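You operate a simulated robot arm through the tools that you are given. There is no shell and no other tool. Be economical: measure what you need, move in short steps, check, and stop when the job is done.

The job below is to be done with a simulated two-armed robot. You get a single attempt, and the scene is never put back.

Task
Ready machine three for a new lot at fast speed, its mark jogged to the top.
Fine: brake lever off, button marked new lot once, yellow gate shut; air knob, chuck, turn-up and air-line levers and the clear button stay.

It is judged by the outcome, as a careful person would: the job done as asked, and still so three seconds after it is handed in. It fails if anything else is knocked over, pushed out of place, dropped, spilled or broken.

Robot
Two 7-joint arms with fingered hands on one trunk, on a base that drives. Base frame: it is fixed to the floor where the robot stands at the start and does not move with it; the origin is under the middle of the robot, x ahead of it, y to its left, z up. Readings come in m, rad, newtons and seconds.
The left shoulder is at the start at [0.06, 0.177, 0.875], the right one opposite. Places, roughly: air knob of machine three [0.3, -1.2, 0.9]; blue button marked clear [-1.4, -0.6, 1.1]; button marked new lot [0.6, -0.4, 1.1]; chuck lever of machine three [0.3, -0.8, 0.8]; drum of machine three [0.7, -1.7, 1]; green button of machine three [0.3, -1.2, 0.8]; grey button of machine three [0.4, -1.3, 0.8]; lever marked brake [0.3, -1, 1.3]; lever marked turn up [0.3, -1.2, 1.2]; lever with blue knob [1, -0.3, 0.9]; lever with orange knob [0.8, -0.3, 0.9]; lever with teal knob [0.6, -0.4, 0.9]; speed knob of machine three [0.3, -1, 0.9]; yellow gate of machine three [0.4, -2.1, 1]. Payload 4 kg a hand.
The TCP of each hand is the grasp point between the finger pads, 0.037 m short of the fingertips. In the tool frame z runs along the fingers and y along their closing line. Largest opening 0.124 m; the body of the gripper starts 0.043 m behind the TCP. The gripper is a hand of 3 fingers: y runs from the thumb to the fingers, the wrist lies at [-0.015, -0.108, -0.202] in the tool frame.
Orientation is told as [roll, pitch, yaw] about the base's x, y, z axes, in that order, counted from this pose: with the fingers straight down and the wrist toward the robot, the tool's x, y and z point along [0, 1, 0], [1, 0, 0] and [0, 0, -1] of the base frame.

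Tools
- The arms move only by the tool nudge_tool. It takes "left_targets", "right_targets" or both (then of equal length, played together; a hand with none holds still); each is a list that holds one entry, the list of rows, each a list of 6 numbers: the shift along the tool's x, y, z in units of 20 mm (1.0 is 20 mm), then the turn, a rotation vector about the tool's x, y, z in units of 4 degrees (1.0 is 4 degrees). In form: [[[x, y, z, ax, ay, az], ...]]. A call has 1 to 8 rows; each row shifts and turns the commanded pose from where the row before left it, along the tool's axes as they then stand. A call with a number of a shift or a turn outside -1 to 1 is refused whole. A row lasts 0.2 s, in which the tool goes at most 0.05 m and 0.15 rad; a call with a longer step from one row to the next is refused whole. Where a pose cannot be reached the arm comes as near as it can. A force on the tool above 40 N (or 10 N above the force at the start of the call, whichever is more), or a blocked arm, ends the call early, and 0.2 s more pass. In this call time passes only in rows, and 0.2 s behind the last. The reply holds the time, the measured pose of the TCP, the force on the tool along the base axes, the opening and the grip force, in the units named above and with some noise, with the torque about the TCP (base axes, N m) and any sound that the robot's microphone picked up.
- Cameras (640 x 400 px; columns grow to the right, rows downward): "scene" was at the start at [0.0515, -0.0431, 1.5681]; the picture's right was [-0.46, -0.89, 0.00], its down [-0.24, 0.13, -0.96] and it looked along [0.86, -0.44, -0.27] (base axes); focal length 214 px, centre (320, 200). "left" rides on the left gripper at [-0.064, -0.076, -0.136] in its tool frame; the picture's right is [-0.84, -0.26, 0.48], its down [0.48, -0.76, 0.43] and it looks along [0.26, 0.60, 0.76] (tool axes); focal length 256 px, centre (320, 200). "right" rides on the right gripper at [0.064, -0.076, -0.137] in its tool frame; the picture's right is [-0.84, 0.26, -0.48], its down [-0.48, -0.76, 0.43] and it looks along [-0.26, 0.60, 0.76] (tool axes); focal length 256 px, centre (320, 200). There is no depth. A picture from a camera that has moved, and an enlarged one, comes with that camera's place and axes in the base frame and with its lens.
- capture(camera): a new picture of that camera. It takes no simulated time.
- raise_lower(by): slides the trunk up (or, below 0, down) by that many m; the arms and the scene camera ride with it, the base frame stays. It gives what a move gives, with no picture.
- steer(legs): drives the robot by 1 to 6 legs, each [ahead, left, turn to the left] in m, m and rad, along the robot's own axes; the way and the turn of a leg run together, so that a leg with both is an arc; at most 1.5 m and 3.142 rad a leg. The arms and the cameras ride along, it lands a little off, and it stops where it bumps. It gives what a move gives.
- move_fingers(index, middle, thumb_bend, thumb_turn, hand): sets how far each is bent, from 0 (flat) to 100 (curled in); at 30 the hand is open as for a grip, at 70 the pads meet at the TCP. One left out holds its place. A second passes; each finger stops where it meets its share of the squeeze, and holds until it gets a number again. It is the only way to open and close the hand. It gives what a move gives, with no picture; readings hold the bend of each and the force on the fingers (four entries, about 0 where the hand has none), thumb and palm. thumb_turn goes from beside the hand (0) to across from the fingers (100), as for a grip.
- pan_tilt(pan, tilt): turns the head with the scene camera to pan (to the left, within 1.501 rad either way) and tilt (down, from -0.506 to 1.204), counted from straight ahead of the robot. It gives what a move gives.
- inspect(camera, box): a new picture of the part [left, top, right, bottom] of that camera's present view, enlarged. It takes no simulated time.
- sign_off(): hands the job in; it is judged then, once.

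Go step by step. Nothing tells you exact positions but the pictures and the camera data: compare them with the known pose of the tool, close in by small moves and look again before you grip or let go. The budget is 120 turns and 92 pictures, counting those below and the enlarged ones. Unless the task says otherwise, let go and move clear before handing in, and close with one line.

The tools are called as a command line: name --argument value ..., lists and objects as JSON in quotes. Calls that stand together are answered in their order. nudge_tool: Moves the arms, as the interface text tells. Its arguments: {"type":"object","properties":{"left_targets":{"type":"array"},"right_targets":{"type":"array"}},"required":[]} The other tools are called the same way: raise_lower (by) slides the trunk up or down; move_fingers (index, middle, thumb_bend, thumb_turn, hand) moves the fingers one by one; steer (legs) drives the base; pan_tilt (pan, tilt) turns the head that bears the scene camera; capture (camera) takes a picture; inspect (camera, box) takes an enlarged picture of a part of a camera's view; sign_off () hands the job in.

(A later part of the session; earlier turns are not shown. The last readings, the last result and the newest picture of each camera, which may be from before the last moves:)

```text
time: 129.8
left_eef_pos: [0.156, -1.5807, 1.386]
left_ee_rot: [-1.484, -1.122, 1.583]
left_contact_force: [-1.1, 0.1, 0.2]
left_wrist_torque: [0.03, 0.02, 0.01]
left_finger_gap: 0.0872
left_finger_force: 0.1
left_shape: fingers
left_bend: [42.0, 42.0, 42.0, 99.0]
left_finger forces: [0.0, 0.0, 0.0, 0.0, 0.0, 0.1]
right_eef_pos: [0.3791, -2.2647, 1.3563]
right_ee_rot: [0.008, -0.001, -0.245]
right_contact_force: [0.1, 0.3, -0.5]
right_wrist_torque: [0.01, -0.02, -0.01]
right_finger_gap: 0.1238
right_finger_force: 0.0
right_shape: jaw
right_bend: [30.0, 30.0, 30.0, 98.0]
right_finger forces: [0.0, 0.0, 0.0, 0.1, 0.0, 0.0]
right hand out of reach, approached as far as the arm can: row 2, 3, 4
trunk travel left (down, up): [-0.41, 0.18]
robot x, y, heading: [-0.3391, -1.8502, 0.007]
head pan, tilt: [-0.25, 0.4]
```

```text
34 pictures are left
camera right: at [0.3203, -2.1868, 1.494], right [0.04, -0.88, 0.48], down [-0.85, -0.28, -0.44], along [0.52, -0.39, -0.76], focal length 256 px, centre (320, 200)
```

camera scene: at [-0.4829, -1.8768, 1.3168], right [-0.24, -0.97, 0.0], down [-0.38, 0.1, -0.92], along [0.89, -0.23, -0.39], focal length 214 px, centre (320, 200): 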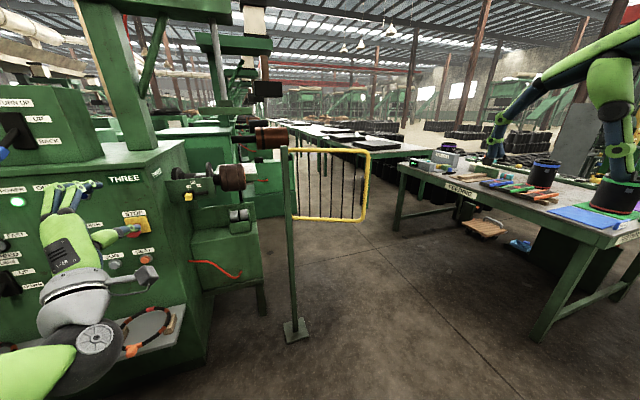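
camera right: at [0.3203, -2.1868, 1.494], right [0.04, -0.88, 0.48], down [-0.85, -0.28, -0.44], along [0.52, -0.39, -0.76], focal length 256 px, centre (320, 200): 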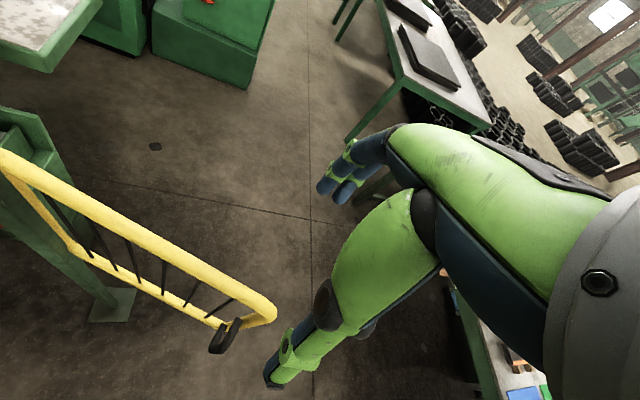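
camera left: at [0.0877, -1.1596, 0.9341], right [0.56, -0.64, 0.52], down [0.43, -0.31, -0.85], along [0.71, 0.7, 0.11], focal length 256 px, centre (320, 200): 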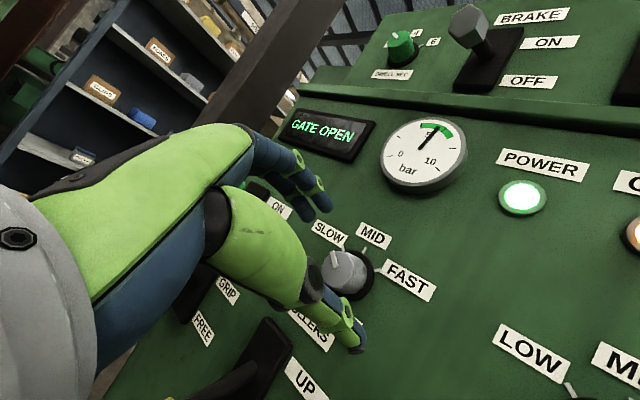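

Hand is above the gate's outer end. Shifting 35 mm toward the hinge and lowering to straddle the top bar.

nudge_tool --right_targets '[[[1, 0, 0.6, 0, 0, 0], [0.8, 0.1, 1, 0, 0, 0], [0, 0, 1, 0, 0, 0], [0, 0, 1, 0, 0, 0], [0, 0, 1, 0, 0, 0], [0, 0, 1, 0, 0, 0]]]'

capture --camera "right"

```text
time: 131.2
left_eef_pos: [0.1569, -1.5811, 1.3856]
left_ee_rot: [-1.483, -1.122, 1.584]
left_contact_force: [-0.4, 0.4, 0.4]
left_wrist_torque: [0.02, -0.01, 0.0]
left_finger_gap: 0.0866
left_finger_force: 0.1
left_shape: fingers
left_bend: [42.0, 42.0, 42.0, 99.0]
left_finger forces: [0.0, 0.0, 0.1, 0.0, 0.1, 0.0]
right_eef_pos: [0.3923, -2.2301, 1.2436]
right_ee_rot: [0.006, 0.0, -0.246]
right_contact_force: [-0.1, 0.8, 0.3]
right_wrist_torque: [0.02, -0.01, 0.04]
right_finger_gap: 0.1239
right_finger_force: 0.1
right_shape: jaw
right_bend: [30.0, 30.0, 30.0, 98.0]
right_finger forces: [0.0, 0.1, 0.0, 0.1, 0.0, 0.0]
trunk travel left (down, up): [-0.41, 0.18]
robot x, y, heading: [-0.3402, -1.8525, 0.004]
head pan, tilt: [-0.25, 0.4]
```

```text
33 pictures are left
camera right: at [0.3327, -2.1515, 1.3813], right [0.04, -0.88, 0.48], down [-0.85, -0.28, -0.44], along [0.52, -0.39, -0.76], focal length 256 px, centre (320, 200)
```

right: 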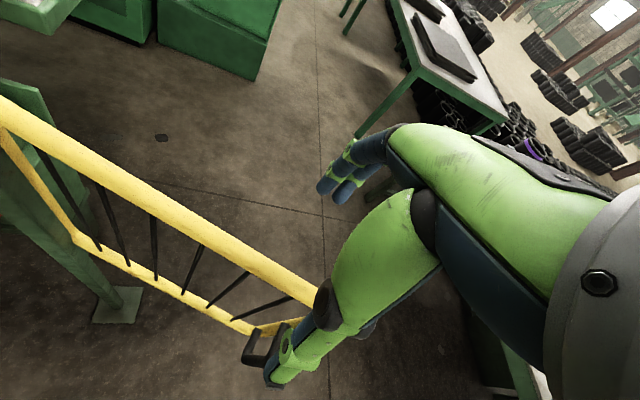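

The bar runs between fingers and thumb. Lower 8 cm and then close loosely around it.

nudge_tool --right_targets '[[[0.5, 0, 1, 0, 0, 0], [0, 0, 1, 0, 0, 0], [0, 0, 1, 0, 0, 0], [0, 0, 0.8, 0, 0, 0]]]'

move_fingers --hand "right" --index 52 --middle 52 --thumb_bend 52

capture --camera "right"

```text
time: 132.2
left_eef_pos: [0.1572, -1.5813, 1.3855]
left_ee_rot: [-1.481, -1.122, 1.582]
left_contact_force: [-0.4, -0.5, 0.3]
left_wrist_torque: [-0.04, 0.03, 0.03]
left_finger_gap: 0.087
left_finger_force: 0.1
left_shape: fingers
left_bend: [42.0, 42.0, 42.0, 99.0]
left_finger forces: [0.0, 0.0, 0.0, 0.1, 0.1, 0.0]
right_eef_pos: [0.3949, -2.2195, 1.1687]
right_ee_rot: [0.005, -0.001, -0.244]
right_contact_force: [0.2, 0.7, 0.0]
right_wrist_torque: [0.0, 0.01, 0.03]
right_finger_gap: 0.1239
right_finger_force: 0.0
right_shape: jaw
right_bend: [30.0, 30.0, 30.0, 98.0]
right_finger forces: [0.1, 0.0, 0.0, 0.1, 0.0, 0.0]
trunk travel left (down, up): [-0.41, 0.18]
robot x, y, heading: [-0.3399, -1.8572, -0.001]
head pan, tilt: [-0.25, 0.4]
```

```text
time: 133.2
left_eef_pos: [0.1566, -1.5817, 1.3855]
left_ee_rot: [-1.481, -1.122, 1.583]
left_contact_force: [0.8, 0.1, -0.3]
left_wrist_torque: [-0.02, 0.02, 0.03]
left_finger_gap: 0.087
left_finger_force: 0.2
left_shape: fingers
left_bend: [42.0, 42.0, 42.0, 99.0]
left_finger forces: [0.0, 0.0, 0.0, 0.0, 0.1, 0.0]
right_eef_pos: [0.3942, -2.2188, 1.1688]
right_ee_rot: [0.006, 0.0, -0.244]
right_contact_force: [-0.4, -0.8, 0.1]
right_wrist_torque: [-0.03, -0.01, -0.01]
right_finger_gap: 0.0564
right_finger_force: 0.0
right_shape: fingers
right_bend: [52.0, 52.0, 52.0, 98.0]
right_finger forces: [0.0, 0.1, 0.0, 0.0, 0.1, 0.0]
trunk travel left (down, up): [-0.41, 0.18]
robot x, y, heading: [-0.3406, -1.8556, 0.007]
head pan, tilt: [-0.25, 0.4]
```

```text
32 pictures are left
camera right: at [0.3349, -2.1411, 1.3056], right [0.04, -0.88, 0.48], down [-0.85, -0.28, -0.44], along [0.52, -0.39, -0.76], focal length 256 px, centre (320, 200)
```

right: 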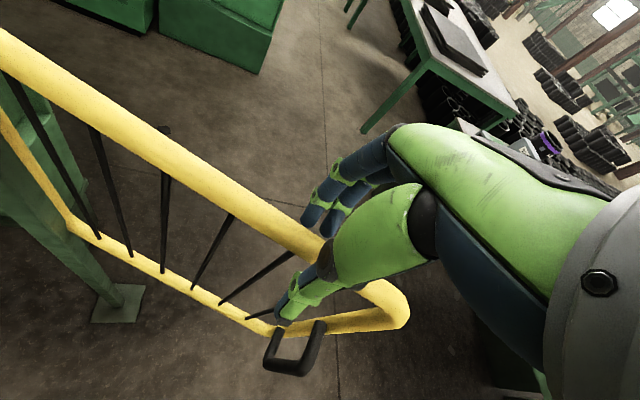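

Bar is caged. Now swing the gate toward me along its arc: each row 18 mm back with a 4° turn.

nudge_tool --right_targets '[[[0, -0.92, 0, 0, 0, 1], [0, -0.92, 0, 0, 0, 1], [0, -0.92, 0, 0, 0, 1], [0, -0.92, 0, 0, 0, 1], [0, -0.92, 0, 0, 0, 1], [0, -0.92, 0, 0, 0, 1]]]'

capture --camera "right"

```text
time: 134.6
left_eef_pos: [0.1615, -1.5822, 1.386]
left_ee_rot: [-1.475, -1.124, 1.578]
left_contact_force: [-0.5, 0.6, 0.1]
left_wrist_torque: [-0.02, -0.01, 0.01]
left_finger_gap: 0.0868
left_finger_force: 0.0
left_shape: fingers
left_bend: [42.0, 42.0, 42.0, 99.0]
left_finger forces: [0.0, 0.1, 0.0, 0.0, 0.1, 0.0]
right_eef_pos: [0.3098, -2.1828, 1.1696]
right_ee_rot: [0.013, -0.009, -0.634]
right_contact_force: [32.6, -10.5, -3.1]
right_wrist_torque: [-0.29, -0.93, 0.48]
right_finger_gap: 0.0808
right_finger_force: 16.8
right_shape: fingers
right_bend: [40.0, 40.0, 52.0, 98.0]
right_finger forces: [16.7, 16.6, 0.0, 0.0, 0.0, 0.0]
trunk travel left (down, up): [-0.41, 0.18]
robot x, y, heading: [-0.3393, -1.855, 0.006]
head pan, tilt: [-0.25, 0.4]
stopped in row 6 (right hand): the force on the tool passed its limit at 44 N (the readings are from after the stop); the commanded pose is now the measured one
```

```text
31 pictures are left
camera right: at [0.2827, -2.0879, 1.307], right [-0.3, -0.83, 0.47], down [-0.89, 0.06, -0.45], along [0.34, -0.56, -0.76], focal length 256 px, centre (320, 200)
```

right: 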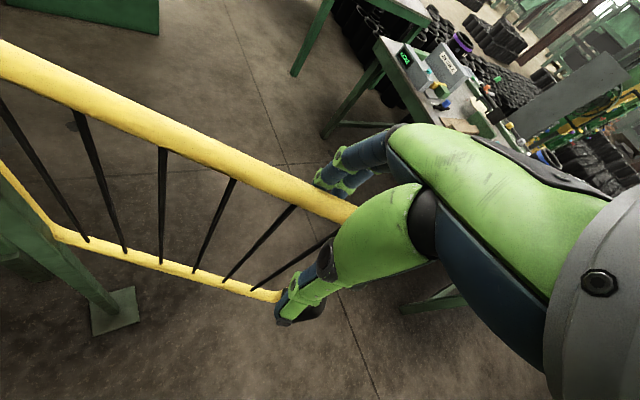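

The gate is against its open stop this way, so it must shut the other way – swinging away from me until it guards the drum's end. I reverse the arc and watch the force.

nudge_tool --right_targets '[[[0, 0.92, 0, 0, 0, -1], [0, 0.92, 0, 0, 0, -1], [0, 0.92, 0, 0, 0, -1], [0, 0.92, 0, 0, 0, -1], [0, 0.92, 0, 0, 0, -1], [0, 0.92, 0, 0, 0, -1], [0, 0.92, 0, 0, 0, -1], [0, 0.92, 0, 0, 0, -1]]]'

nudge_tool --right_targets '[[[0, 0.92, 0, 0, 0, -1], [0, 0.92, 0, 0, 0, -1], [0, 0.92, 0, 0, 0, -1], [0, 0.92, 0, 0, 0, -1], [0, 0.92, 0, 0, 0, -1], [0, 0.92, 0, 0, 0, -1]]]'

capture --camera "right"

```text
time: 136.4
left_eef_pos: [0.1588, -1.5816, 1.386]
left_ee_rot: [-1.481, -1.124, 1.584]
left_contact_force: [0.2, 0.2, -0.4]
left_wrist_torque: [-0.03, 0.01, 0.02]
left_finger_gap: 0.0867
left_finger_force: 0.1
left_shape: fingers
left_bend: [42.0, 42.0, 42.0, 99.0]
left_finger forces: [0.0, 0.0, 0.0, 0.0, 0.0, 0.0]
right_eef_pos: [0.4391, -2.2354, 1.1718]
right_ee_rot: [0.004, -0.011, -0.076]
right_contact_force: [-0.4, 0.1, -1.0]
right_wrist_torque: [-0.04, 0.01, -0.04]
right_finger_gap: 0.0567
right_finger_force: 0.2
right_shape: fingers
right_bend: [52.0, 52.0, 52.0, 98.0]
right_finger forces: [0.0, 0.0, 0.0, 0.0, 0.2, 0.1]
trunk travel left (down, up): [-0.41, 0.18]
robot x, y, heading: [-0.3351, -1.8533, 0.005]
head pan, tilt: [-0.25, 0.4]
```

```text
time: 137.8
left_eef_pos: [0.1572, -1.582, 1.3857]
left_ee_rot: [-1.482, -1.122, 1.585]
left_contact_force: [-0.1, -0.1, 0.1]
left_wrist_torque: [-0.01, 0.0, 0.0]
left_finger_gap: 0.0869
left_finger_force: 0.1
left_shape: fingers
left_bend: [42.0, 42.0, 42.0, 99.0]
left_finger forces: [0.0, 0.0, 0.0, 0.0, 0.0, 0.0]
right_eef_pos: [0.5066, -2.2162, 1.1533]
right_ee_rot: [0.0, -0.011, 0.343]
right_contact_force: [-1.7, 0.2, 0.5]
right_wrist_torque: [0.0, 0.0, 0.01]
right_finger_gap: 0.0574
right_finger_force: 0.9
right_shape: fingers
right_bend: [52.0, 52.0, 52.0, 98.0]
right_finger forces: [0.0, 0.0, 0.0, 0.0, 1.3, 0.0]
right hand out of reach, approached as far as the arm can: row 4, 5, 6
trunk travel left (down, up): [-0.41, 0.18]
robot x, y, heading: [-0.336, -1.8534, 0.001]
head pan, tilt: [-0.25, 0.4]
```

```text
30 pictures are left
camera right: at [0.4111, -2.1827, 1.2905], right [0.52, -0.7, 0.49], down [-0.55, -0.71, -0.44], along [0.66, -0.04, -0.75], focal length 256 px, centre (320, 200)
```

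right: 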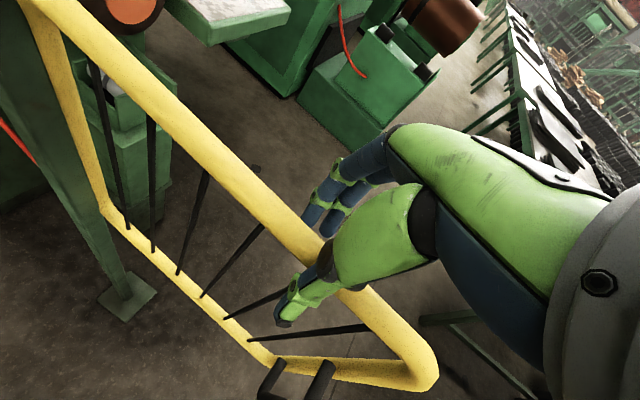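

The gate swings freely this way. The arm is at its reach, so I carry it on by driving diagonally with the bar caged, then yaw the hand along.

steer --legs '[[0.11, 0.054, 0]]'

nudge_tool --right_targets '[[[0, 0.2, 0, 0, 0, -1], [0, 0.2, 0, 0, 0, -1], [0, 0.2, 0, 0, 0, -1], [0, 0.4, 0, 0, 0, -1], [0, 0.4, 0, 0, 0, -1]]]'

capture --camera "right"

```text
time: 139.1
left_eef_pos: [0.2699, -1.5258, 1.3856]
left_ee_rot: [-1.48, -1.12, 1.584]
left_contact_force: [-0.4, 0.5, 0.3]
left_wrist_torque: [-0.02, -0.02, -0.02]
left_finger_gap: 0.0869
left_finger_force: 0.0
left_shape: fingers
left_bend: [42.0, 42.0, 42.0, 99.0]
left_finger forces: [0.0, 0.0, 0.0, 0.1, 0.0, 0.1]
right_eef_pos: [0.6187, -2.1607, 1.154]
right_ee_rot: [0.001, -0.009, 0.343]
right_contact_force: [0.6, 0.0, 0.5]
right_wrist_torque: [0.0, -0.01, 0.04]
right_finger_gap: 0.0564
right_finger_force: 0.0
right_shape: fingers
right_bend: [52.0, 52.0, 52.0, 98.0]
right_finger forces: [0.0, 0.0, 0.0, 0.0, 0.0, 0.0]
trunk travel left (down, up): [-0.41, 0.18]
robot x, y, heading: [-0.2283, -1.7983, 0.006]
head pan, tilt: [-0.25, 0.4]
```

```text
time: 140.2
left_eef_pos: [0.2696, -1.5258, 1.3869]
left_ee_rot: [-1.481, -1.122, 1.584]
left_contact_force: [-0.2, -0.3, 0.0]
left_wrist_torque: [-0.02, -0.02, 0.01]
left_finger_gap: 0.087
left_finger_force: 0.1
left_shape: fingers
left_bend: [42.0, 42.0, 42.0, 99.0]
left_finger forces: [0.1, 0.1, 0.1, 0.0, 0.0, 0.0]
right_eef_pos: [0.6047, -2.1422, 1.1408]
right_ee_rot: [-0.003, -0.01, 0.624]
right_contact_force: [-0.1, 0.8, 0.6]
right_wrist_torque: [0.0, -0.03, -0.01]
right_finger_gap: 0.0565
right_finger_force: 0.1
right_shape: fingers
right_bend: [52.0, 52.0, 52.0, 98.0]
right_finger forces: [0.0, 0.0, 0.1, 0.0, 0.1, 0.0]
right hand out of reach, approached as far as the arm can: row 1, 2, 3, 4, 5
trunk travel left (down, up): [-0.41, 0.18]
robot x, y, heading: [-0.2293, -1.798, 0.004]
head pan, tilt: [-0.25, 0.4]
```

```text
29 pictures are left
camera right: at [0.5028, -2.1361, 1.2763], right [0.69, -0.53, 0.49], down [-0.33, -0.83, -0.44], along [0.64, 0.14, -0.75], focal length 256 px, centre (320, 200)
```

right: 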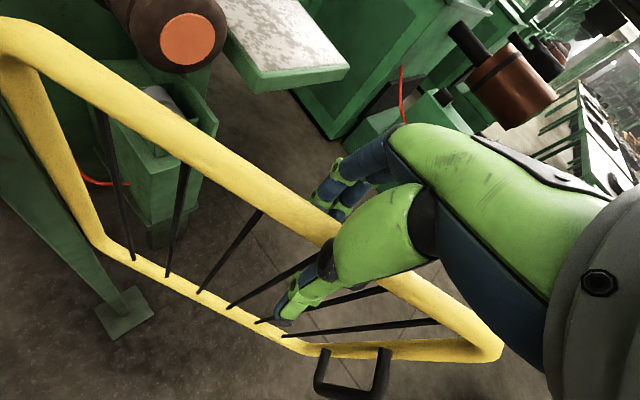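

Works well. Continue driving: ahead 0.08, left 0.08, then a bit more.

steer --legs '[[0.08, 0.08, 0]]'

steer --legs '[[0.03, 0.07, 0]]'

capture --camera "right"

```text
time: 141.5
left_eef_pos: [0.3478, -1.4442, 1.3854]
left_ee_rot: [-1.479, -1.122, 1.584]
left_contact_force: [1.2, 0.2, 0.8]
left_wrist_torque: [-0.02, 0.01, -0.03]
left_finger_gap: 0.0869
left_finger_force: 0.1
left_shape: fingers
left_bend: [42.0, 42.0, 42.0, 99.0]
left_finger forces: [0.0, 0.1, 0.0, 0.0, 0.0, 0.1]
right_eef_pos: [0.6851, -2.0598, 1.1419]
right_ee_rot: [-0.003, -0.01, 0.622]
right_contact_force: [0.7, -0.4, -0.6]
right_wrist_torque: [-0.04, 0.0, -0.01]
right_finger_gap: 0.0564
right_finger_force: 0.1
right_shape: fingers
right_bend: [52.0, 52.0, 52.0, 98.0]
right_finger forces: [0.0, 0.1, 0.1, 0.0, 0.0, 0.0]
trunk travel left (down, up): [-0.41, 0.18]
robot x, y, heading: [-0.1494, -1.7213, 0.006]
head pan, tilt: [-0.25, 0.4]
```

```text
time: 142.5
left_eef_pos: [0.3753, -1.3733, 1.386]
left_ee_rot: [-1.482, -1.122, 1.587]
left_contact_force: [0.2, 0.1, 0.2]
left_wrist_torque: [0.01, -0.01, 0.02]
left_finger_gap: 0.0867
left_finger_force: 0.0
left_shape: fingers
left_bend: [42.0, 42.0, 42.0, 99.0]
left_finger forces: [0.1, 0.0, 0.0, 0.1, 0.0, 0.0]
right_eef_pos: [0.7125, -1.9906, 1.1416]
right_ee_rot: [-0.004, -0.01, 0.623]
right_contact_force: [-4.6, -1.9, -1.0]
right_wrist_torque: [0.17, 0.01, 0.24]
right_finger_gap: 0.0588
right_finger_force: 4.3
right_shape: fingers
right_bend: [52.0, 52.0, 51.0, 98.0]
right_finger forces: [0.0, 3.2, 0.0, 0.0, 5.1, 0.1]
trunk travel left (down, up): [-0.41, 0.18]
robot x, y, heading: [-0.1177, -1.648, 0.003]
head pan, tilt: [-0.25, 0.4]
```

```text
28 pictures are left
camera right: at [0.612, -1.9831, 1.2769], right [0.69, -0.53, 0.49], down [-0.33, -0.83, -0.44], along [0.64, 0.14, -0.75], focal length 256 px, centre (320, 200)
```

right: 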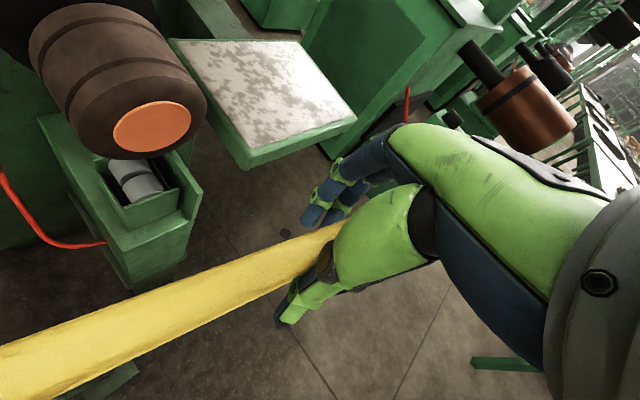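

Gate is now about 8° short of +x, in front of the drum end. I retract the left hand from the machine column and push the gate further until it stops.

nudge_tool --left_targets '[[[0, 0.3, -1, 0, 0, 0], [0, 0.3, -1, 0, 0, 0], [0, 0.3, -1, 0, 0, 0], [0, 0.3, -1, 0, 0, 0], [0, 0, -1, 0, 0, 0]]]' --right_targets '[[[0.4, 0.29, 0, 0, 0, 0], [0.4, 0.29, 0, 0, 0, 0], [0.4, 0.29, 0, 0, 0, 0], [0.4, 0.29, 0, 0, 0, 0], [0.4, 0.29, 0, 0, 0, 0]]]'

capture --camera "right"

```text
time: 143.7
left_eef_pos: [0.2773, -1.3736, 1.4112]
left_ee_rot: [-1.48, -1.124, 1.586]
left_contact_force: [0.2, -0.9, -0.8]
left_wrist_torque: [0.0, 0.0, -0.01]
left_finger_gap: 0.087
left_finger_force: 0.0
left_shape: fingers
left_bend: [42.0, 42.0, 42.0, 99.0]
left_finger forces: [0.0, 0.0, 0.1, 0.0, 0.1, 0.0]
right_eef_pos: [0.7127, -1.94, 1.1414]
right_ee_rot: [-0.002, -0.012, 0.626]
right_contact_force: [-4.3, -4.4, 5.2]
right_wrist_torque: [1.06, 0.5, 1.38]
right_finger_gap: 0.0615
right_finger_force: 20.6
right_shape: fingers
right_bend: [52.0, 49.0, 50.0, 100.0]
right_finger forces: [0.0, 18.8, 0.0, 0.0, 22.7, 0.1]
trunk travel left (down, up): [-0.41, 0.18]
robot x, y, heading: [-0.1201, -1.6494, 0.003]
head pan, tilt: [-0.25, 0.4]
```

```text
27 pictures are left
camera right: at [0.6119, -1.9343, 1.2768], right [0.69, -0.53, 0.49], down [-0.33, -0.83, -0.44], along [0.64, 0.15, -0.75], focal length 256 px, centre (320, 200)
```

right: 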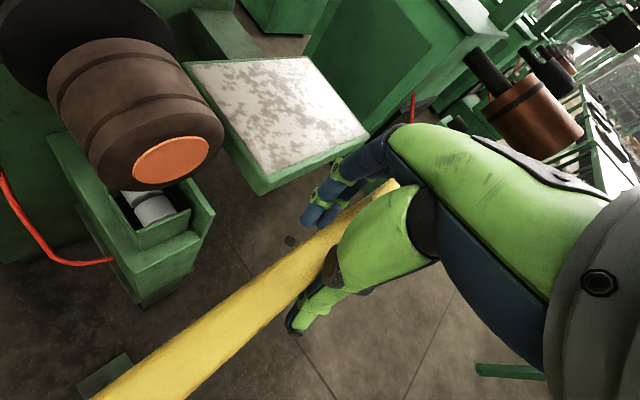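

pan_tilt --pan 0.9 --tilt 0.5

capture --camera "scene"

```text
time: 145.1
left_eef_pos: [0.2763, -1.3732, 1.4109]
left_ee_rot: [-1.482, -1.124, 1.587]
left_contact_force: [0.2, 0.1, -0.7]
left_wrist_torque: [-0.03, 0.02, -0.01]
left_finger_gap: 0.0867
left_finger_force: 0.1
left_shape: fingers
left_bend: [42.0, 42.0, 42.0, 99.0]
left_finger forces: [0.0, 0.0, 0.0, 0.0, 0.0, 0.1]
right_eef_pos: [0.7129, -1.9413, 1.1406]
right_ee_rot: [-0.004, -0.012, 0.622]
right_contact_force: [-4.8, -3.3, 3.8]
right_wrist_torque: [1.01, 0.47, 1.37]
right_finger_gap: 0.0613
right_finger_force: 20.1
right_shape: fingers
right_bend: [52.0, 49.0, 50.0, 100.0]
right_finger forces: [0.0, 18.5, 0.0, 0.0, 22.0, 0.1]
trunk travel left (down, up): [-0.41, 0.18]
robot x, y, heading: [-0.1208, -1.6509, 0.01]
head pan, tilt: [0.901, 0.499]
```

```text
26 pictures are left
camera scene: at [-0.0958, -1.5767, 1.5577], right [0.79, -0.62, 0.0], down [-0.29, -0.38, -0.88], along [0.54, 0.69, -0.48], focal length 214 px, centre (320, 200)
```

scene: 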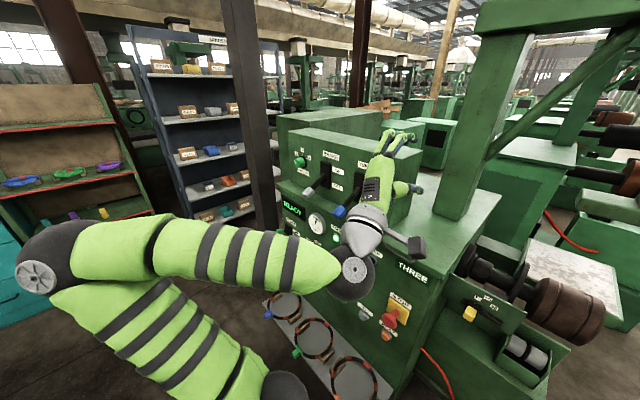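

inspect --camera "scene" --box '[270, 190, 350, 245]'

```text
7.27 times, centred on (310, 218) of scene
camera zoom: at [-0.0958, -1.5767, 1.5577], right [0.79, -0.62, 0.0], down [-0.29, -0.38, -0.88], along [0.54, 0.69, -0.48], focal length 1560 px, centre (393, 73)
```

zoom: 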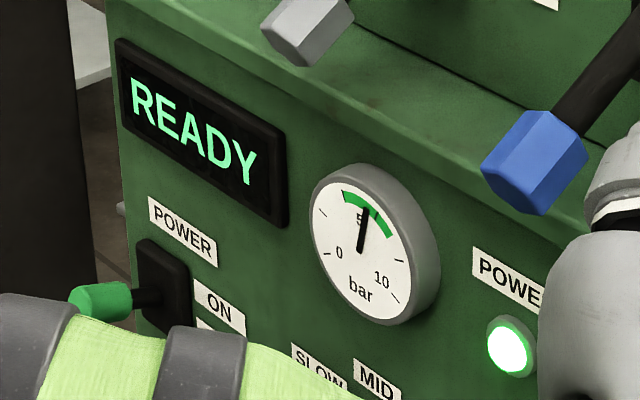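

Display now reads READY, so the gate counts as shut. I open the right hand and look before lifting.

move_fingers --hand "right" --index 30 --middle 30 --thumb_bend 30

nudge_tool --right_targets '[[[0, 0, 0, 0, 0, -1], [0, 0, 0, 0, 0, -1], [0, 0, 0, 0, 0, -1], [0, 0, 0, 0, 0, -1], [0, 0, 0, 0, 0, -1]]]'

capture --camera "right"

```text
time: 146.1
left_eef_pos: [0.2762, -1.3721, 1.4114]
left_ee_rot: [-1.479, -1.122, 1.587]
left_contact_force: [0.5, 0.2, -0.9]
left_wrist_torque: [-0.02, 0.0, -0.03]
left_finger_gap: 0.0866
left_finger_force: 0.0
left_shape: fingers
left_bend: [42.0, 42.0, 42.0, 99.0]
left_finger forces: [0.0, 0.1, 0.1, 0.1, 0.1, 0.0]
right_eef_pos: [0.7135, -1.9409, 1.1402]
right_ee_rot: [-0.004, -0.01, 0.623]
right_contact_force: [0.2, -0.1, -0.5]
right_wrist_torque: [0.0, 0.01, 0.01]
right_finger_gap: 0.1229
right_finger_force: 0.0
right_shape: fingers
right_bend: [30.0, 30.0, 30.0, 98.0]
right_finger forces: [0.0, 0.0, 0.0, 0.0, 0.0, 0.0]
trunk travel left (down, up): [-0.41, 0.18]
robot x, y, heading: [-0.1184, -1.6483, 0.012]
head pan, tilt: [0.901, 0.499]
```

```text
time: 147.3
left_eef_pos: [0.2762, -1.3729, 1.4117]
left_ee_rot: [-1.478, -1.121, 1.585]
left_contact_force: [-0.3, 0.5, 0.4]
left_wrist_torque: [0.0, 0.0, 0.0]
left_finger_gap: 0.0866
left_finger_force: 0.0
left_shape: fingers
left_bend: [42.0, 42.0, 42.0, 99.0]
left_finger forces: [0.0, 0.0, 0.0, 0.0, 0.0, 0.1]
right_eef_pos: [0.6937, -1.9348, 1.1324]
right_ee_rot: [-0.008, -0.01, 0.974]
right_contact_force: [0.1, 0.3, 0.8]
right_wrist_torque: [0.03, -0.04, 0.0]
right_finger_gap: 0.1231
right_finger_force: 0.0
right_shape: fingers
right_bend: [30.0, 30.0, 30.0, 98.0]
right_finger forces: [0.0, 0.0, 0.0, 0.0, 0.0, 0.0]
right hand out of reach, approached as far as the arm can: row 2, 3, 4, 5
trunk travel left (down, up): [-0.41, 0.18]
robot x, y, heading: [-0.1187, -1.6468, 0.004]
head pan, tilt: [0.901, 0.499]
```

```text
24 pictures are left
camera right: at [0.5958, -1.9637, 1.2681], right [0.83, -0.26, 0.49], down [-0.02, -0.9, -0.44], along [0.56, 0.35, -0.75], focal length 256 px, centre (320, 200)
```

right: 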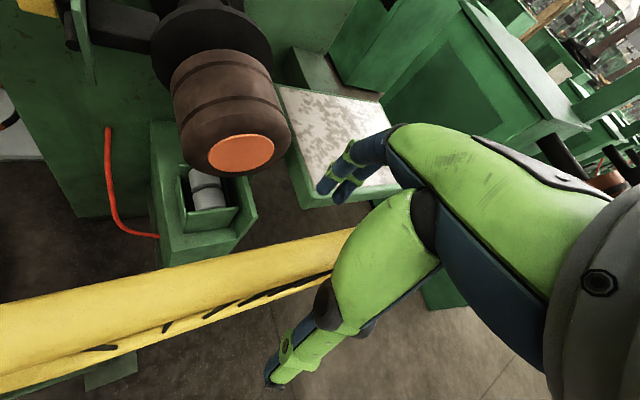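

Gate lies along +x in front of the drum end. Lift the right hand clear and look at the drum for its mark.

nudge_tool --right_targets '[[[0, 0, -1, 0, 0, 0], [0, 0, -1, 0, 0, 0], [0, 0, -1, 0, 0, 0], [0, 0, -1, 0, 0, 0], [0, 0, -1, 0, 0, 0], [0, 0, -1, 0, 0, 0], [0, 0, -1, 0, 0, 0], [0, 0, -1, 0, 0, 0]]]'

inspect --camera "right" --box '[120, 0, 340, 280]'

inspect --camera "scene" --box '[450, 230, 620, 370]'

```text
time: 149.1
left_eef_pos: [0.2758, -1.373, 1.4117]
left_ee_rot: [-1.481, -1.122, 1.59]
left_contact_force: [-1.0, -0.6, 0.4]
left_wrist_torque: [0.0, 0.02, -0.01]
left_finger_gap: 0.0868
left_finger_force: 0.0
left_shape: fingers
left_bend: [42.0, 42.0, 42.0, 99.0]
left_finger forces: [0.0, 0.0, 0.0, 0.0, 0.0, 0.0]
right_eef_pos: [0.6267, -1.9146, 1.2618]
right_ee_rot: [-0.006, -0.011, 0.972]
right_contact_force: [-0.8, -0.2, 0.1]
right_wrist_torque: [-0.04, -0.02, -0.02]
right_finger_gap: 0.123
right_finger_force: 0.1
right_shape: fingers
right_bend: [30.0, 30.0, 30.0, 98.0]
right_finger forces: [0.0, 0.0, 0.1, 0.0, 0.0, 0.0]
right hand out of reach, approached as far as the arm can: row 1, 2, 3, 4, 5, 6, 7, 8
trunk travel left (down, up): [-0.41, 0.18]
robot x, y, heading: [-0.1162, -1.6506, 0.01]
head pan, tilt: [0.901, 0.499]
```

```text
1.43 times, centred on (230, 140) of right
camera zoom: at [0.5292, -1.9431, 1.3961], right [0.83, -0.26, 0.49], down [-0.02, -0.9, -0.44], along [0.56, 0.35, -0.75], focal length 366 px, centre (449, 286)
```

zoom: 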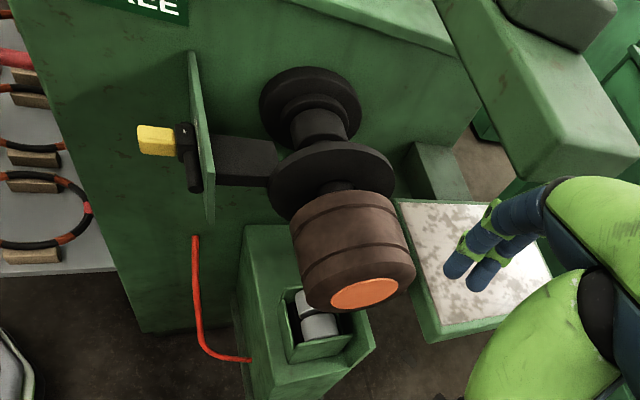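

```text
2.86 times, centred on (535, 300) of scene
camera zoom: at [-0.096, -1.5762, 1.5577], right [0.79, -0.62, 0.0], down [-0.29, -0.38, -0.88], along [0.54, 0.69, -0.48], focal length 613 px, centre (-294, -86)
```

zoom: 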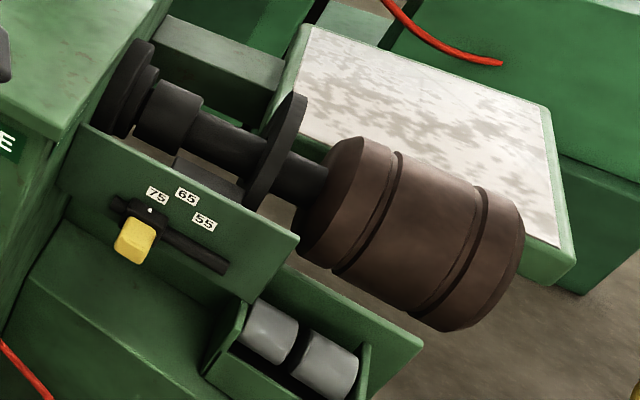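

Drum is bare on visible sides; the mark must be hidden below/behind until jogged. I raise the trunk, back off, shift in front of the JOG button, and make a left fist.

raise_lower --by 0.12

steer --legs '[[-0.32, 0, 0], [0, 0.21, 0]]'

move_fingers --hand "left" --index 70 --middle 70 --thumb_bend 70

nudge_tool --left_targets '[[[0, 0, 0, 1, 0, 0.6], [0, 0, 0, 1, 0, 0.6], [0, 0, 0, 1, 0, 0.6], [0, 0, 0, 1, 0, 0.6], [0, 0, 0, 1, 0, 0.6], [0, 0, 0, 1, 0, 0.6], [0, 0, 0, 1, 0, 0.6], [0, 0, 0, 1, 0, 0.6]]]' --right_targets '[[[0, -0.5, 0, 0, 0, 1], [0, -0.5, 0, 0, 0, 1], [0, -0.5, 0, 0, 0, 1], [0, -0.5, 0, 0, 0, 1], [0, -0.5, 0, 0, 0, 1], [0, -0.5, 0, 0, 0, 1], [0, -0.5, 0, 0, 0, 1], [0, -0.5, 0, 0, 0, 1]]]'

pan_tilt --pan 0.0 --tilt 0.6

capture --camera "scene"

```text
time: 150.6
left_eef_pos: [0.2765, -1.3736, 1.5305]
left_ee_rot: [-1.481, -1.124, 1.586]
left_contact_force: [0.0, 0.3, 0.0]
left_wrist_torque: [0.02, -0.03, -0.01]
left_finger_gap: 0.0868
left_finger_force: 0.1
left_shape: fingers
left_bend: [42.0, 42.0, 42.0, 99.0]
left_finger forces: [0.0, 0.0, 0.1, 0.1, 0.1, 0.1]
right_eef_pos: [0.6284, -1.914, 1.3805]
right_ee_rot: [-0.006, -0.009, 0.971]
right_contact_force: [-0.1, 0.7, -0.7]
right_wrist_torque: [-0.03, 0.03, 0.03]
right_finger_gap: 0.1232
right_finger_force: 0.1
right_shape: fingers
right_bend: [30.0, 30.0, 30.0, 98.0]
right_finger forces: [0.0, 0.0, 0.1, 0.1, 0.0, 0.1]
trunk travel left (down, up): [-0.53, 0.06]
robot x, y, heading: [-0.1202, -1.6451, 0.01]
head pan, tilt: [0.901, 0.499]
```

```text
time: 153.9
left_eef_pos: [-0.0439, -1.1624, 1.5305]
left_ee_rot: [-1.48, -1.121, 1.589]
left_contact_force: [0.7, 0.9, -0.9]
left_wrist_torque: [0.01, -0.04, -0.02]
left_finger_gap: 0.0867
left_finger_force: 0.1
left_shape: fingers
left_bend: [42.0, 42.0, 42.0, 99.0]
left_finger forces: [0.0, 0.0, 0.1, 0.0, 0.0, 0.0]
right_eef_pos: [0.3077, -1.7028, 1.3803]
right_ee_rot: [-0.007, -0.008, 0.975]
right_contact_force: [0.8, -0.6, -0.2]
right_wrist_torque: [-0.03, 0.01, -0.02]
right_finger_gap: 0.1233
right_finger_force: 0.0
right_shape: fingers
right_bend: [30.0, 30.0, 30.0, 98.0]
right_finger forces: [0.1, 0.0, 0.0, 0.0, 0.0, 0.0]
trunk travel left (down, up): [-0.53, 0.06]
robot x, y, heading: [-0.438, -1.4374, 0.01]
head pan, tilt: [0.901, 0.499]
```

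```text
time: 154.9
left_eef_pos: [-0.0442, -1.1643, 1.5316]
left_ee_rot: [-1.479, -1.122, 1.589]
left_contact_force: [-0.5, -0.6, -0.3]
left_wrist_torque: [0.01, -0.01, 0.01]
left_finger_gap: 0.0021
left_finger_force: 0.0
left_shape: fingers
left_bend: [70.0, 70.0, 70.0, 100.0]
left_finger forces: [0.0, 0.0, 0.0, 0.0, 0.1, 0.0]
right_eef_pos: [0.3081, -1.7056, 1.3805]
right_ee_rot: [-0.007, -0.008, 0.974]
right_contact_force: [-0.8, 0.6, -0.5]
right_wrist_torque: [-0.02, -0.02, 0.02]
right_finger_gap: 0.1233
right_finger_force: 0.0
right_shape: fingers
right_bend: [30.0, 30.0, 30.0, 98.0]
right_finger forces: [0.0, 0.0, 0.0, 0.0, 0.0, 0.1]
trunk travel left (down, up): [-0.53, 0.06]
robot x, y, heading: [-0.4416, -1.4408, 0.009]
head pan, tilt: [0.901, 0.499]
```

```text
time: 156.7
left_eef_pos: [-0.0446, -1.1653, 1.5304]
left_ee_rot: [-0.237, -0.982, 0.207]
left_contact_force: [0.9, -0.4, 0.1]
left_wrist_torque: [0.01, -0.02, -0.03]
left_finger_gap: 0.0023
left_finger_force: 0.1
left_shape: fingers
left_bend: [70.0, 70.0, 70.0, 100.0]
left_finger forces: [0.1, 0.1, 0.0, 0.0, 0.0, 0.0]
right_eef_pos: [0.2493, -1.7578, 1.3796]
right_ee_rot: [-0.002, -0.012, 0.415]
right_contact_force: [-0.4, -0.5, -0.3]
right_wrist_torque: [0.01, -0.01, 0.01]
right_finger_gap: 0.123
right_finger_force: 0.0
right_shape: fingers
right_bend: [30.0, 30.0, 30.0, 98.0]
right_finger forces: [0.0, 0.0, 0.0, 0.1, 0.1, 0.0]
trunk travel left (down, up): [-0.53, 0.06]
robot x, y, heading: [-0.4416, -1.4393, 0.007]
head pan, tilt: [0.901, 0.499]
```

```text
time: 157.9
left_eef_pos: [-0.0442, -1.1641, 1.53]
left_ee_rot: [-0.236, -0.982, 0.213]
left_contact_force: [0.3, -0.7, -0.1]
left_wrist_torque: [-0.02, -0.03, 0.0]
left_finger_gap: 0.0024
left_finger_force: 0.1
left_shape: fingers
left_bend: [70.0, 70.0, 70.0, 100.0]
left_finger forces: [0.0, 0.0, 0.0, 0.0, 0.1, 0.0]
right_eef_pos: [0.249, -1.7565, 1.3805]
right_ee_rot: [-0.001, -0.013, 0.418]
right_contact_force: [0.7, -0.3, 0.1]
right_wrist_torque: [0.0, -0.02, 0.03]
right_finger_gap: 0.1231
right_finger_force: 0.0
right_shape: fingers
right_bend: [30.0, 30.0, 30.0, 98.0]
right_finger forces: [0.0, 0.0, 0.0, 0.1, 0.0, 0.1]
trunk travel left (down, up): [-0.53, 0.06]
robot x, y, heading: [-0.4398, -1.4388, 0.007]
head pan, tilt: [0.0, 0.6]
```

```text
21 pictures are left
camera scene: at [-0.3826, -1.4387, 1.6686], right [0.01, -1.0, 0.0], down [-0.56, -0.01, -0.83], along [0.83, 0.01, -0.56], focal length 214 px, centre (320, 200)
```

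scene: 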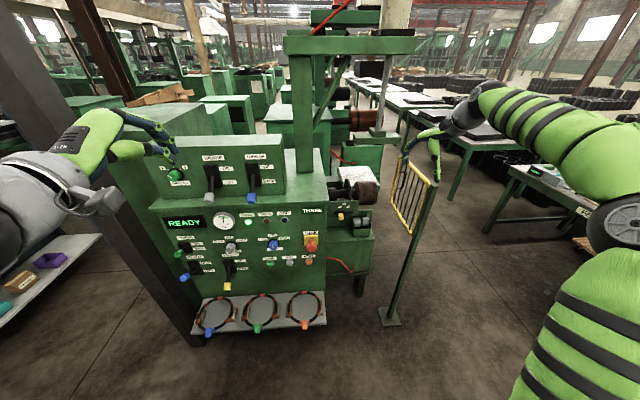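

READY shows, gate shut. I bring the left fist down toward JOG at about (0.32,-1.264,0.784), pulling the right hand back meanwhile, and lower the trunk.

nudge_tool --left_targets '[[[-0.3, -0.83, 0.556, 0, 0, 0], [-0.3, -0.83, 0.556, 0, 0, 0], [-0.3, -0.83, 0.556, 0, 0, 0], [-0.3, -0.83, 0.556, 0, 0, 0], [-0.3, -0.83, 0.556, 0, 0, 0], [-0.3, -0.83, 0.556, 0, 0, 0], [-0.3, -0.83, 0.556, 0, 0, 0], [-0.3, -0.83, 0.556, 0, 0, 0]]]' --right_targets '[[[0, -1, 0, 0, 0, 0], [0, -1, 0, 0, 0, 0], [0, -1, 0, 0, 0, 0], [0, -1, 0, 0, 0, 0], [0, -1, 0, 0, 0, 0], [0, -1, 0, 0, 0, 0], [0, -1, 0, 0, 0, 0], [0, -1, 0, 0, 0, 0]]]'

raise_lower --by -0.36

nudge_tool --left_targets '[[[-0.2, 0, 1, 0, 0, 0], [-0.2, 0, 1, 0, 0, 0], [-0.2, 0, 1, 0, 0, 0], [-0.2, 0, 1, 0, 0, 0], [-0.2, 0, 1, 0, 0, 0], [0, 0, 1, 0, 0, 0], [0, 0, 1, 0, 0, 0], [0, 0, 1, 0, 0, 0]]]'

```text
time: 159.7
left_eef_pos: [-0.0242, -1.2332, 1.4155]
left_ee_rot: [-0.235, -0.979, 0.208]
left_contact_force: [0.9, 1.1, -0.8]
left_wrist_torque: [0.02, -0.03, -0.02]
left_finger_gap: 0.0019
left_finger_force: 0.1
left_shape: fingers
left_bend: [70.0, 70.0, 70.0, 100.0]
left_finger forces: [0.0, 0.1, 0.0, 0.0, 0.0, 0.0]
left hand out of reach, approached as far as the arm can: row 6, 7, 8
right_eef_pos: [0.1033, -1.8217, 1.378]
right_ee_rot: [0.0, -0.014, 0.418]
right_contact_force: [-0.3, -0.6, 0.3]
right_wrist_torque: [0.01, 0.02, 0.01]
right_finger_gap: 0.1231
right_finger_force: 0.1
right_shape: fingers
right_bend: [30.0, 30.0, 30.0, 98.0]
right_finger forces: [0.1, 0.0, 0.1, 0.1, 0.1, 0.0]
trunk travel left (down, up): [-0.53, 0.06]
robot x, y, heading: [-0.4383, -1.4372, 0.008]
head pan, tilt: [0.0, 0.6]
```

```text
time: 163.2
left_eef_pos: [-0.0242, -1.2332, 1.0547]
left_ee_rot: [-0.235, -0.978, 0.209]
left_contact_force: [-0.1, 0.3, 0.1]
left_wrist_torque: [0.01, -0.01, 0.0]
left_finger_gap: 0.0018
left_finger_force: 0.0
left_shape: fingers
left_bend: [70.0, 70.0, 70.0, 100.0]
left_finger forces: [0.1, 0.0, 0.0, 0.1, 0.0, 0.0]
right_eef_pos: [0.1042, -1.8229, 1.0184]
right_ee_rot: [-0.003, -0.012, 0.418]
right_contact_force: [0.3, 0.1, -0.5]
right_wrist_torque: [0.02, 0.01, -0.03]
right_finger_gap: 0.1232
right_finger_force: 0.1
right_shape: fingers
right_bend: [30.0, 30.0, 30.0, 98.0]
right_finger forces: [0.0, 0.1, 0.0, 0.1, 0.0, 0.0]
trunk travel left (down, up): [-0.17, 0.42]
robot x, y, heading: [-0.4367, -1.4402, 0.011]
head pan, tilt: [0.0, 0.6]
```

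```text
time: 165.0
left_eef_pos: [0.1094, -1.2621, 0.97]
left_ee_rot: [-0.236, -0.98, 0.209]
left_contact_force: [-0.1, -0.6, -0.5]
left_wrist_torque: [0.0, 0.03, 0.01]
left_finger_gap: 0.0018
left_finger_force: 0.1
left_shape: fingers
left_bend: [70.0, 70.0, 70.0, 100.0]
left_finger forces: [0.0, 0.0, 0.0, 0.1, 0.0, 0.0]
right_eef_pos: [0.1046, -1.822, 1.0183]
right_ee_rot: [-0.001, -0.012, 0.418]
right_contact_force: [-0.7, 0.3, -0.5]
right_wrist_torque: [0.0, -0.03, -0.01]
right_finger_gap: 0.1233
right_finger_force: 0.0
right_shape: fingers
right_bend: [30.0, 30.0, 30.0, 98.0]
right_finger forces: [0.0, 0.1, 0.0, 0.0, 0.0, 0.0]
trunk travel left (down, up): [-0.17, 0.42]
robot x, y, heading: [-0.4398, -1.4384, 0.013]
head pan, tilt: [0.0, 0.6]
```

nudge_tool --left_targets '[[[0, -0.4, 1, 0, 0, 0], [0, -0.4, 1, 0, 0, 0], [0, -0.4, 1, 0, 0, 0], [0, -0.4, 1, 0, 0, 0], [0, -0.4, 1, 0, 0, 0], [0, -0.4, 1, 0, 0, 0], [0, -0.3, 1, 0, 0, 0], [0, -0.2, 1, 0, 0, 0]]]'

capture --camera "left"

inspect --camera "scene" --box '[200, 100, 420, 270]'

```text
time: 166.8
left_eef_pos: [0.195, -1.286, 0.8641]
left_ee_rot: [-0.232, -0.974, 0.214]
left_contact_force: [0.1, 0.1, 0.2]
left_wrist_torque: [0.04, -0.01, 0.0]
left_finger_gap: 0.002
left_finger_force: 0.1
left_shape: fingers
left_bend: [70.0, 70.0, 70.0, 100.0]
left_finger forces: [0.0, 0.0, 0.0, 0.1, 0.0, 0.1]
left hand out of reach, approached as far as the arm can: row 6, 7, 8
right_eef_pos: [0.1029, -1.8234, 1.0168]
right_ee_rot: [0.0, -0.012, 0.414]
right_contact_force: [0.1, -0.2, 0.0]
right_wrist_torque: [0.02, -0.01, 0.03]
right_finger_gap: 0.1233
right_finger_force: 0.0
right_shape: fingers
right_bend: [30.0, 30.0, 30.0, 98.0]
right_finger forces: [0.0, 0.0, 0.0, 0.0, 0.1, 0.0]
trunk travel left (down, up): [-0.17, 0.42]
robot x, y, heading: [-0.4413, -1.437, 0.008]
head pan, tilt: [0.0, 0.6]
```

```text
20 pictures are left
camera left: at [0.0404, -1.3517, 0.8865], right [0.28, -0.89, -0.37], down [-0.06, 0.37, -0.93], along [0.96, 0.28, 0.05], focal length 256 px, centre (320, 200)
```

left: 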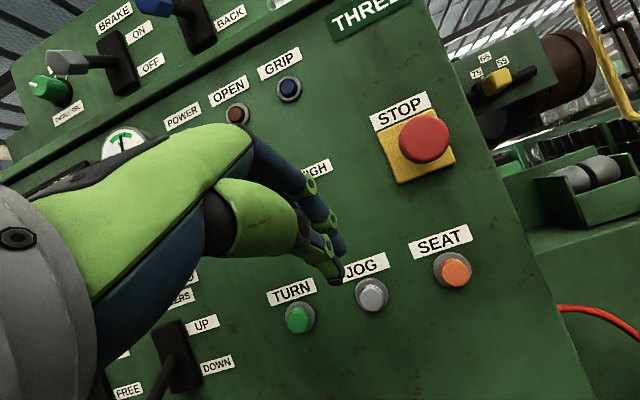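

```text
2.35 times, centred on (310, 185) of scene
camera zoom: at [-0.383, -1.4401, 1.3086], right [0.01, -1.0, 0.0], down [-0.56, 0.0, -0.83], along [0.83, 0.01, -0.56], focal length 505 px, centre (344, 235)
```

zoom: 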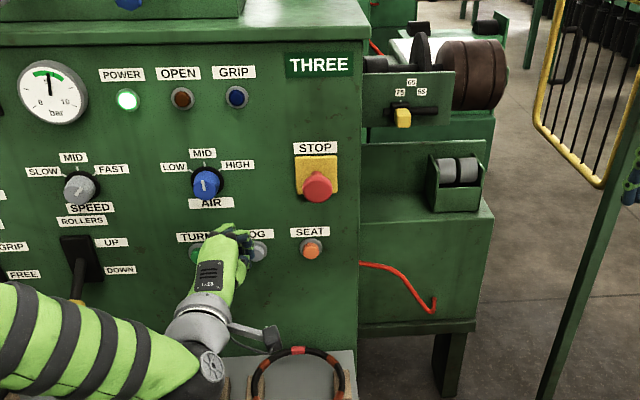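

JOG by the hand camera sits at (0.32,-1.285,0.785). Lower the trunk 6 cm so the fist is level with it, then check.

raise_lower --by -0.06

nudge_tool --left_targets '[[[0, 0.556, 0.83, 0, 0, 0], [0, 0.556, 0.83, 0, 0, 0], [0, 0.556, 0.83, 0, 0, 0]]]'

capture --camera "left"

```text
time: 167.8
left_eef_pos: [0.195, -1.2848, 0.8047]
left_ee_rot: [-0.233, -0.975, 0.215]
left_contact_force: [-0.3, -0.7, -0.5]
left_wrist_torque: [-0.02, -0.04, 0.03]
left_finger_gap: 0.0019
left_finger_force: 0.1
left_shape: fingers
left_bend: [70.0, 70.0, 70.0, 100.0]
left_finger forces: [0.0, 0.0, 0.1, 0.0, 0.1, 0.1]
right_eef_pos: [0.1029, -1.8214, 0.9578]
right_ee_rot: [-0.002, -0.013, 0.418]
right_contact_force: [-0.1, 0.6, 0.1]
right_wrist_torque: [-0.01, 0.04, -0.01]
right_finger_gap: 0.1233
right_finger_force: 0.1
right_shape: fingers
right_bend: [30.0, 30.0, 30.0, 98.0]
right_finger forces: [0.0, 0.0, 0.0, 0.1, 0.0, 0.0]
trunk travel left (down, up): [-0.11, 0.48]
robot x, y, heading: [-0.4354, -1.4397, 0.007]
head pan, tilt: [0.0, 0.6]
```

```text
time: 168.6
left_eef_pos: [0.2554, -1.284, 0.8133]
left_ee_rot: [-0.229, -0.966, 0.222]
left_contact_force: [0.5, -0.1, -0.2]
left_wrist_torque: [-0.04, 0.01, 0.02]
left_finger_gap: 0.0019
left_finger_force: 0.0
left_shape: fingers
left_bend: [70.0, 70.0, 70.0, 100.0]
left_finger forces: [0.0, 0.1, 0.0, 0.0, 0.0, 0.1]
left hand out of reach, approached as far as the arm can: row 3
right_eef_pos: [0.1038, -1.8215, 0.9577]
right_ee_rot: [-0.002, -0.013, 0.417]
right_contact_force: [-1.1, 0.3, 0.6]
right_wrist_torque: [0.0, 0.03, 0.0]
right_finger_gap: 0.1236
right_finger_force: 0.2
right_shape: fingers
right_bend: [30.0, 30.0, 30.0, 98.0]
right_finger forces: [0.0, 0.1, 0.1, 0.0, 0.0, 0.1]
trunk travel left (down, up): [-0.11, 0.48]
robot x, y, heading: [-0.4415, -1.4383, 0.008]
head pan, tilt: [0.0, 0.6]
```

```text
18 pictures are left
camera left: at [0.1008, -1.3515, 0.8357], right [0.28, -0.89, -0.37], down [-0.07, 0.36, -0.93], along [0.96, 0.29, 0.04], focal length 256 px, centre (320, 200)
```

left: 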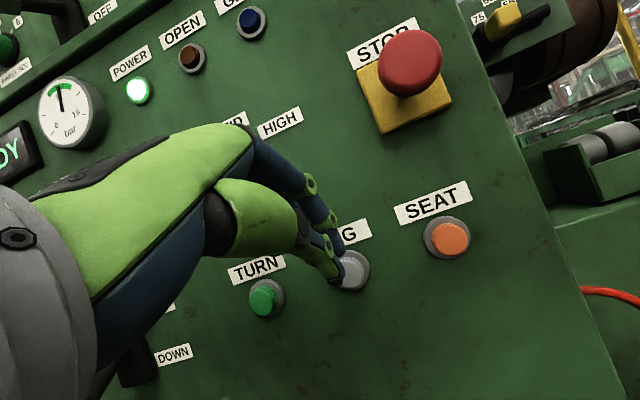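

raise_lower --by -0.014

nudge_tool --left_targets '[[[-0.05, 0.14, 0.21, 0, 0, 0], [0, 0.14, 0.21, 0, 0, 0], [0, 0.14, 0.21, 0, 0, 0], [0, 0.14, 0.21, 0, 0, 0]]]'

```text
time: 169.3
left_eef_pos: [0.2542, -1.2844, 0.7998]
left_ee_rot: [-0.229, -0.968, 0.221]
left_contact_force: [0.5, -0.5, -0.1]
left_wrist_torque: [-0.02, -0.03, -0.01]
left_finger_gap: 0.0021
left_finger_force: 0.1
left_shape: fingers
left_bend: [70.0, 70.0, 70.0, 100.0]
left_finger forces: [0.1, 0.0, 0.1, 0.1, 0.0, 0.0]
right_eef_pos: [0.1034, -1.8219, 0.9437]
right_ee_rot: [-0.001, -0.012, 0.417]
right_contact_force: [1.1, -0.3, -0.6]
right_wrist_torque: [0.01, 0.01, 0.01]
right_finger_gap: 0.1233
right_finger_force: 0.1
right_shape: fingers
right_bend: [30.0, 30.0, 30.0, 98.0]
right_finger forces: [0.0, 0.0, 0.0, 0.0, 0.0, 0.0]
trunk travel left (down, up): [-0.096, 0.494]
robot x, y, heading: [-0.4405, -1.4381, 0.013]
head pan, tilt: [0.0, 0.6]
```

```text
time: 170.3
left_eef_pos: [0.2747, -1.2863, 0.8]
left_ee_rot: [-0.23, -0.965, 0.223]
left_contact_force: [0.4, -0.4, -0.4]
left_wrist_torque: [0.01, -0.01, -0.01]
left_finger_gap: 0.0019
left_finger_force: 0.0
left_shape: fingers
left_bend: [70.0, 70.0, 70.0, 100.0]
left_finger forces: [0.0, 0.0, 0.0, 0.1, 0.0, 0.0]
right_eef_pos: [0.1037, -1.8225, 0.9445]
right_ee_rot: [-0.002, -0.011, 0.417]
right_contact_force: [-0.1, 0.2, 0.3]
right_wrist_torque: [-0.02, -0.01, 0.0]
right_finger_gap: 0.123
right_finger_force: 0.1
right_shape: fingers
right_bend: [30.0, 30.0, 30.0, 98.0]
right_finger forces: [0.0, 0.0, 0.0, 0.0, 0.1, 0.1]
trunk travel left (down, up): [-0.096, 0.494]
robot x, y, heading: [-0.4421, -1.4389, 0.008]
head pan, tilt: [0.0, 0.6]
```

Arm moves fine; the tip is about 1–2 cm from the button. Press on in small steps.

nudge_tool --left_targets '[[[0, 0.14, 0.21, 0, 0, 0], [0, 0.14, 0.21, 0, 0, 0], [0, 0.14, 0.21, 0, 0, 0], [0, 0.14, 0.21, 0, 0, 0]]]'

inspect --camera "scene" --box '[200, 100, 420, 270]'

```text
time: 171.3
left_eef_pos: [0.2945, -1.2851, 0.7994]
left_ee_rot: [-0.229, -0.96, 0.225]
left_contact_force: [0.0, -0.3, 0.1]
left_wrist_torque: [0.0, 0.0, 0.0]
left_finger_gap: 0.0022
left_finger_force: 0.0
left_shape: fingers
left_bend: [70.0, 70.0, 70.0, 100.0]
left_finger forces: [0.0, 0.0, 0.0, 0.0, 0.1, 0.0]
right_eef_pos: [0.1035, -1.8225, 0.9435]
right_ee_rot: [-0.001, -0.013, 0.415]
right_contact_force: [0.2, 0.2, -0.4]
right_wrist_torque: [-0.03, -0.01, 0.04]
right_finger_gap: 0.1231
right_finger_force: 0.0
right_shape: fingers
right_bend: [30.0, 30.0, 30.0, 98.0]
right_finger forces: [0.0, 0.0, 0.0, 0.1, 0.0, 0.0]
trunk travel left (down, up): [-0.096, 0.494]
robot x, y, heading: [-0.4411, -1.4378, 0.005]
head pan, tilt: [0.0, 0.6]
```

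```text
2.35 times, centred on (310, 185) of scene
camera zoom: at [-0.3826, -1.4388, 1.2346], right [0.01, -1.0, 0.0], down [-0.56, 0.0, -0.83], along [0.82, 0.01, -0.56], focal length 505 px, centre (344, 235)
```

zoom: 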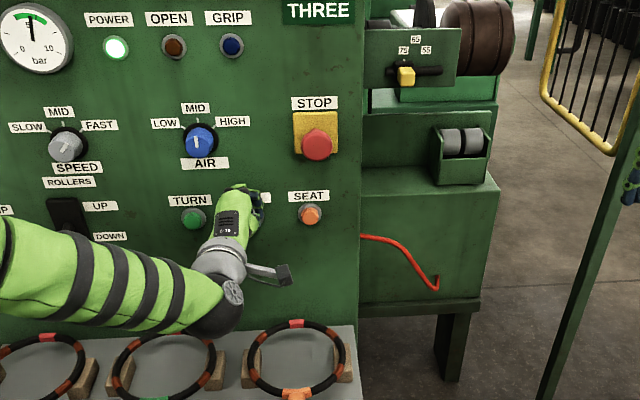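

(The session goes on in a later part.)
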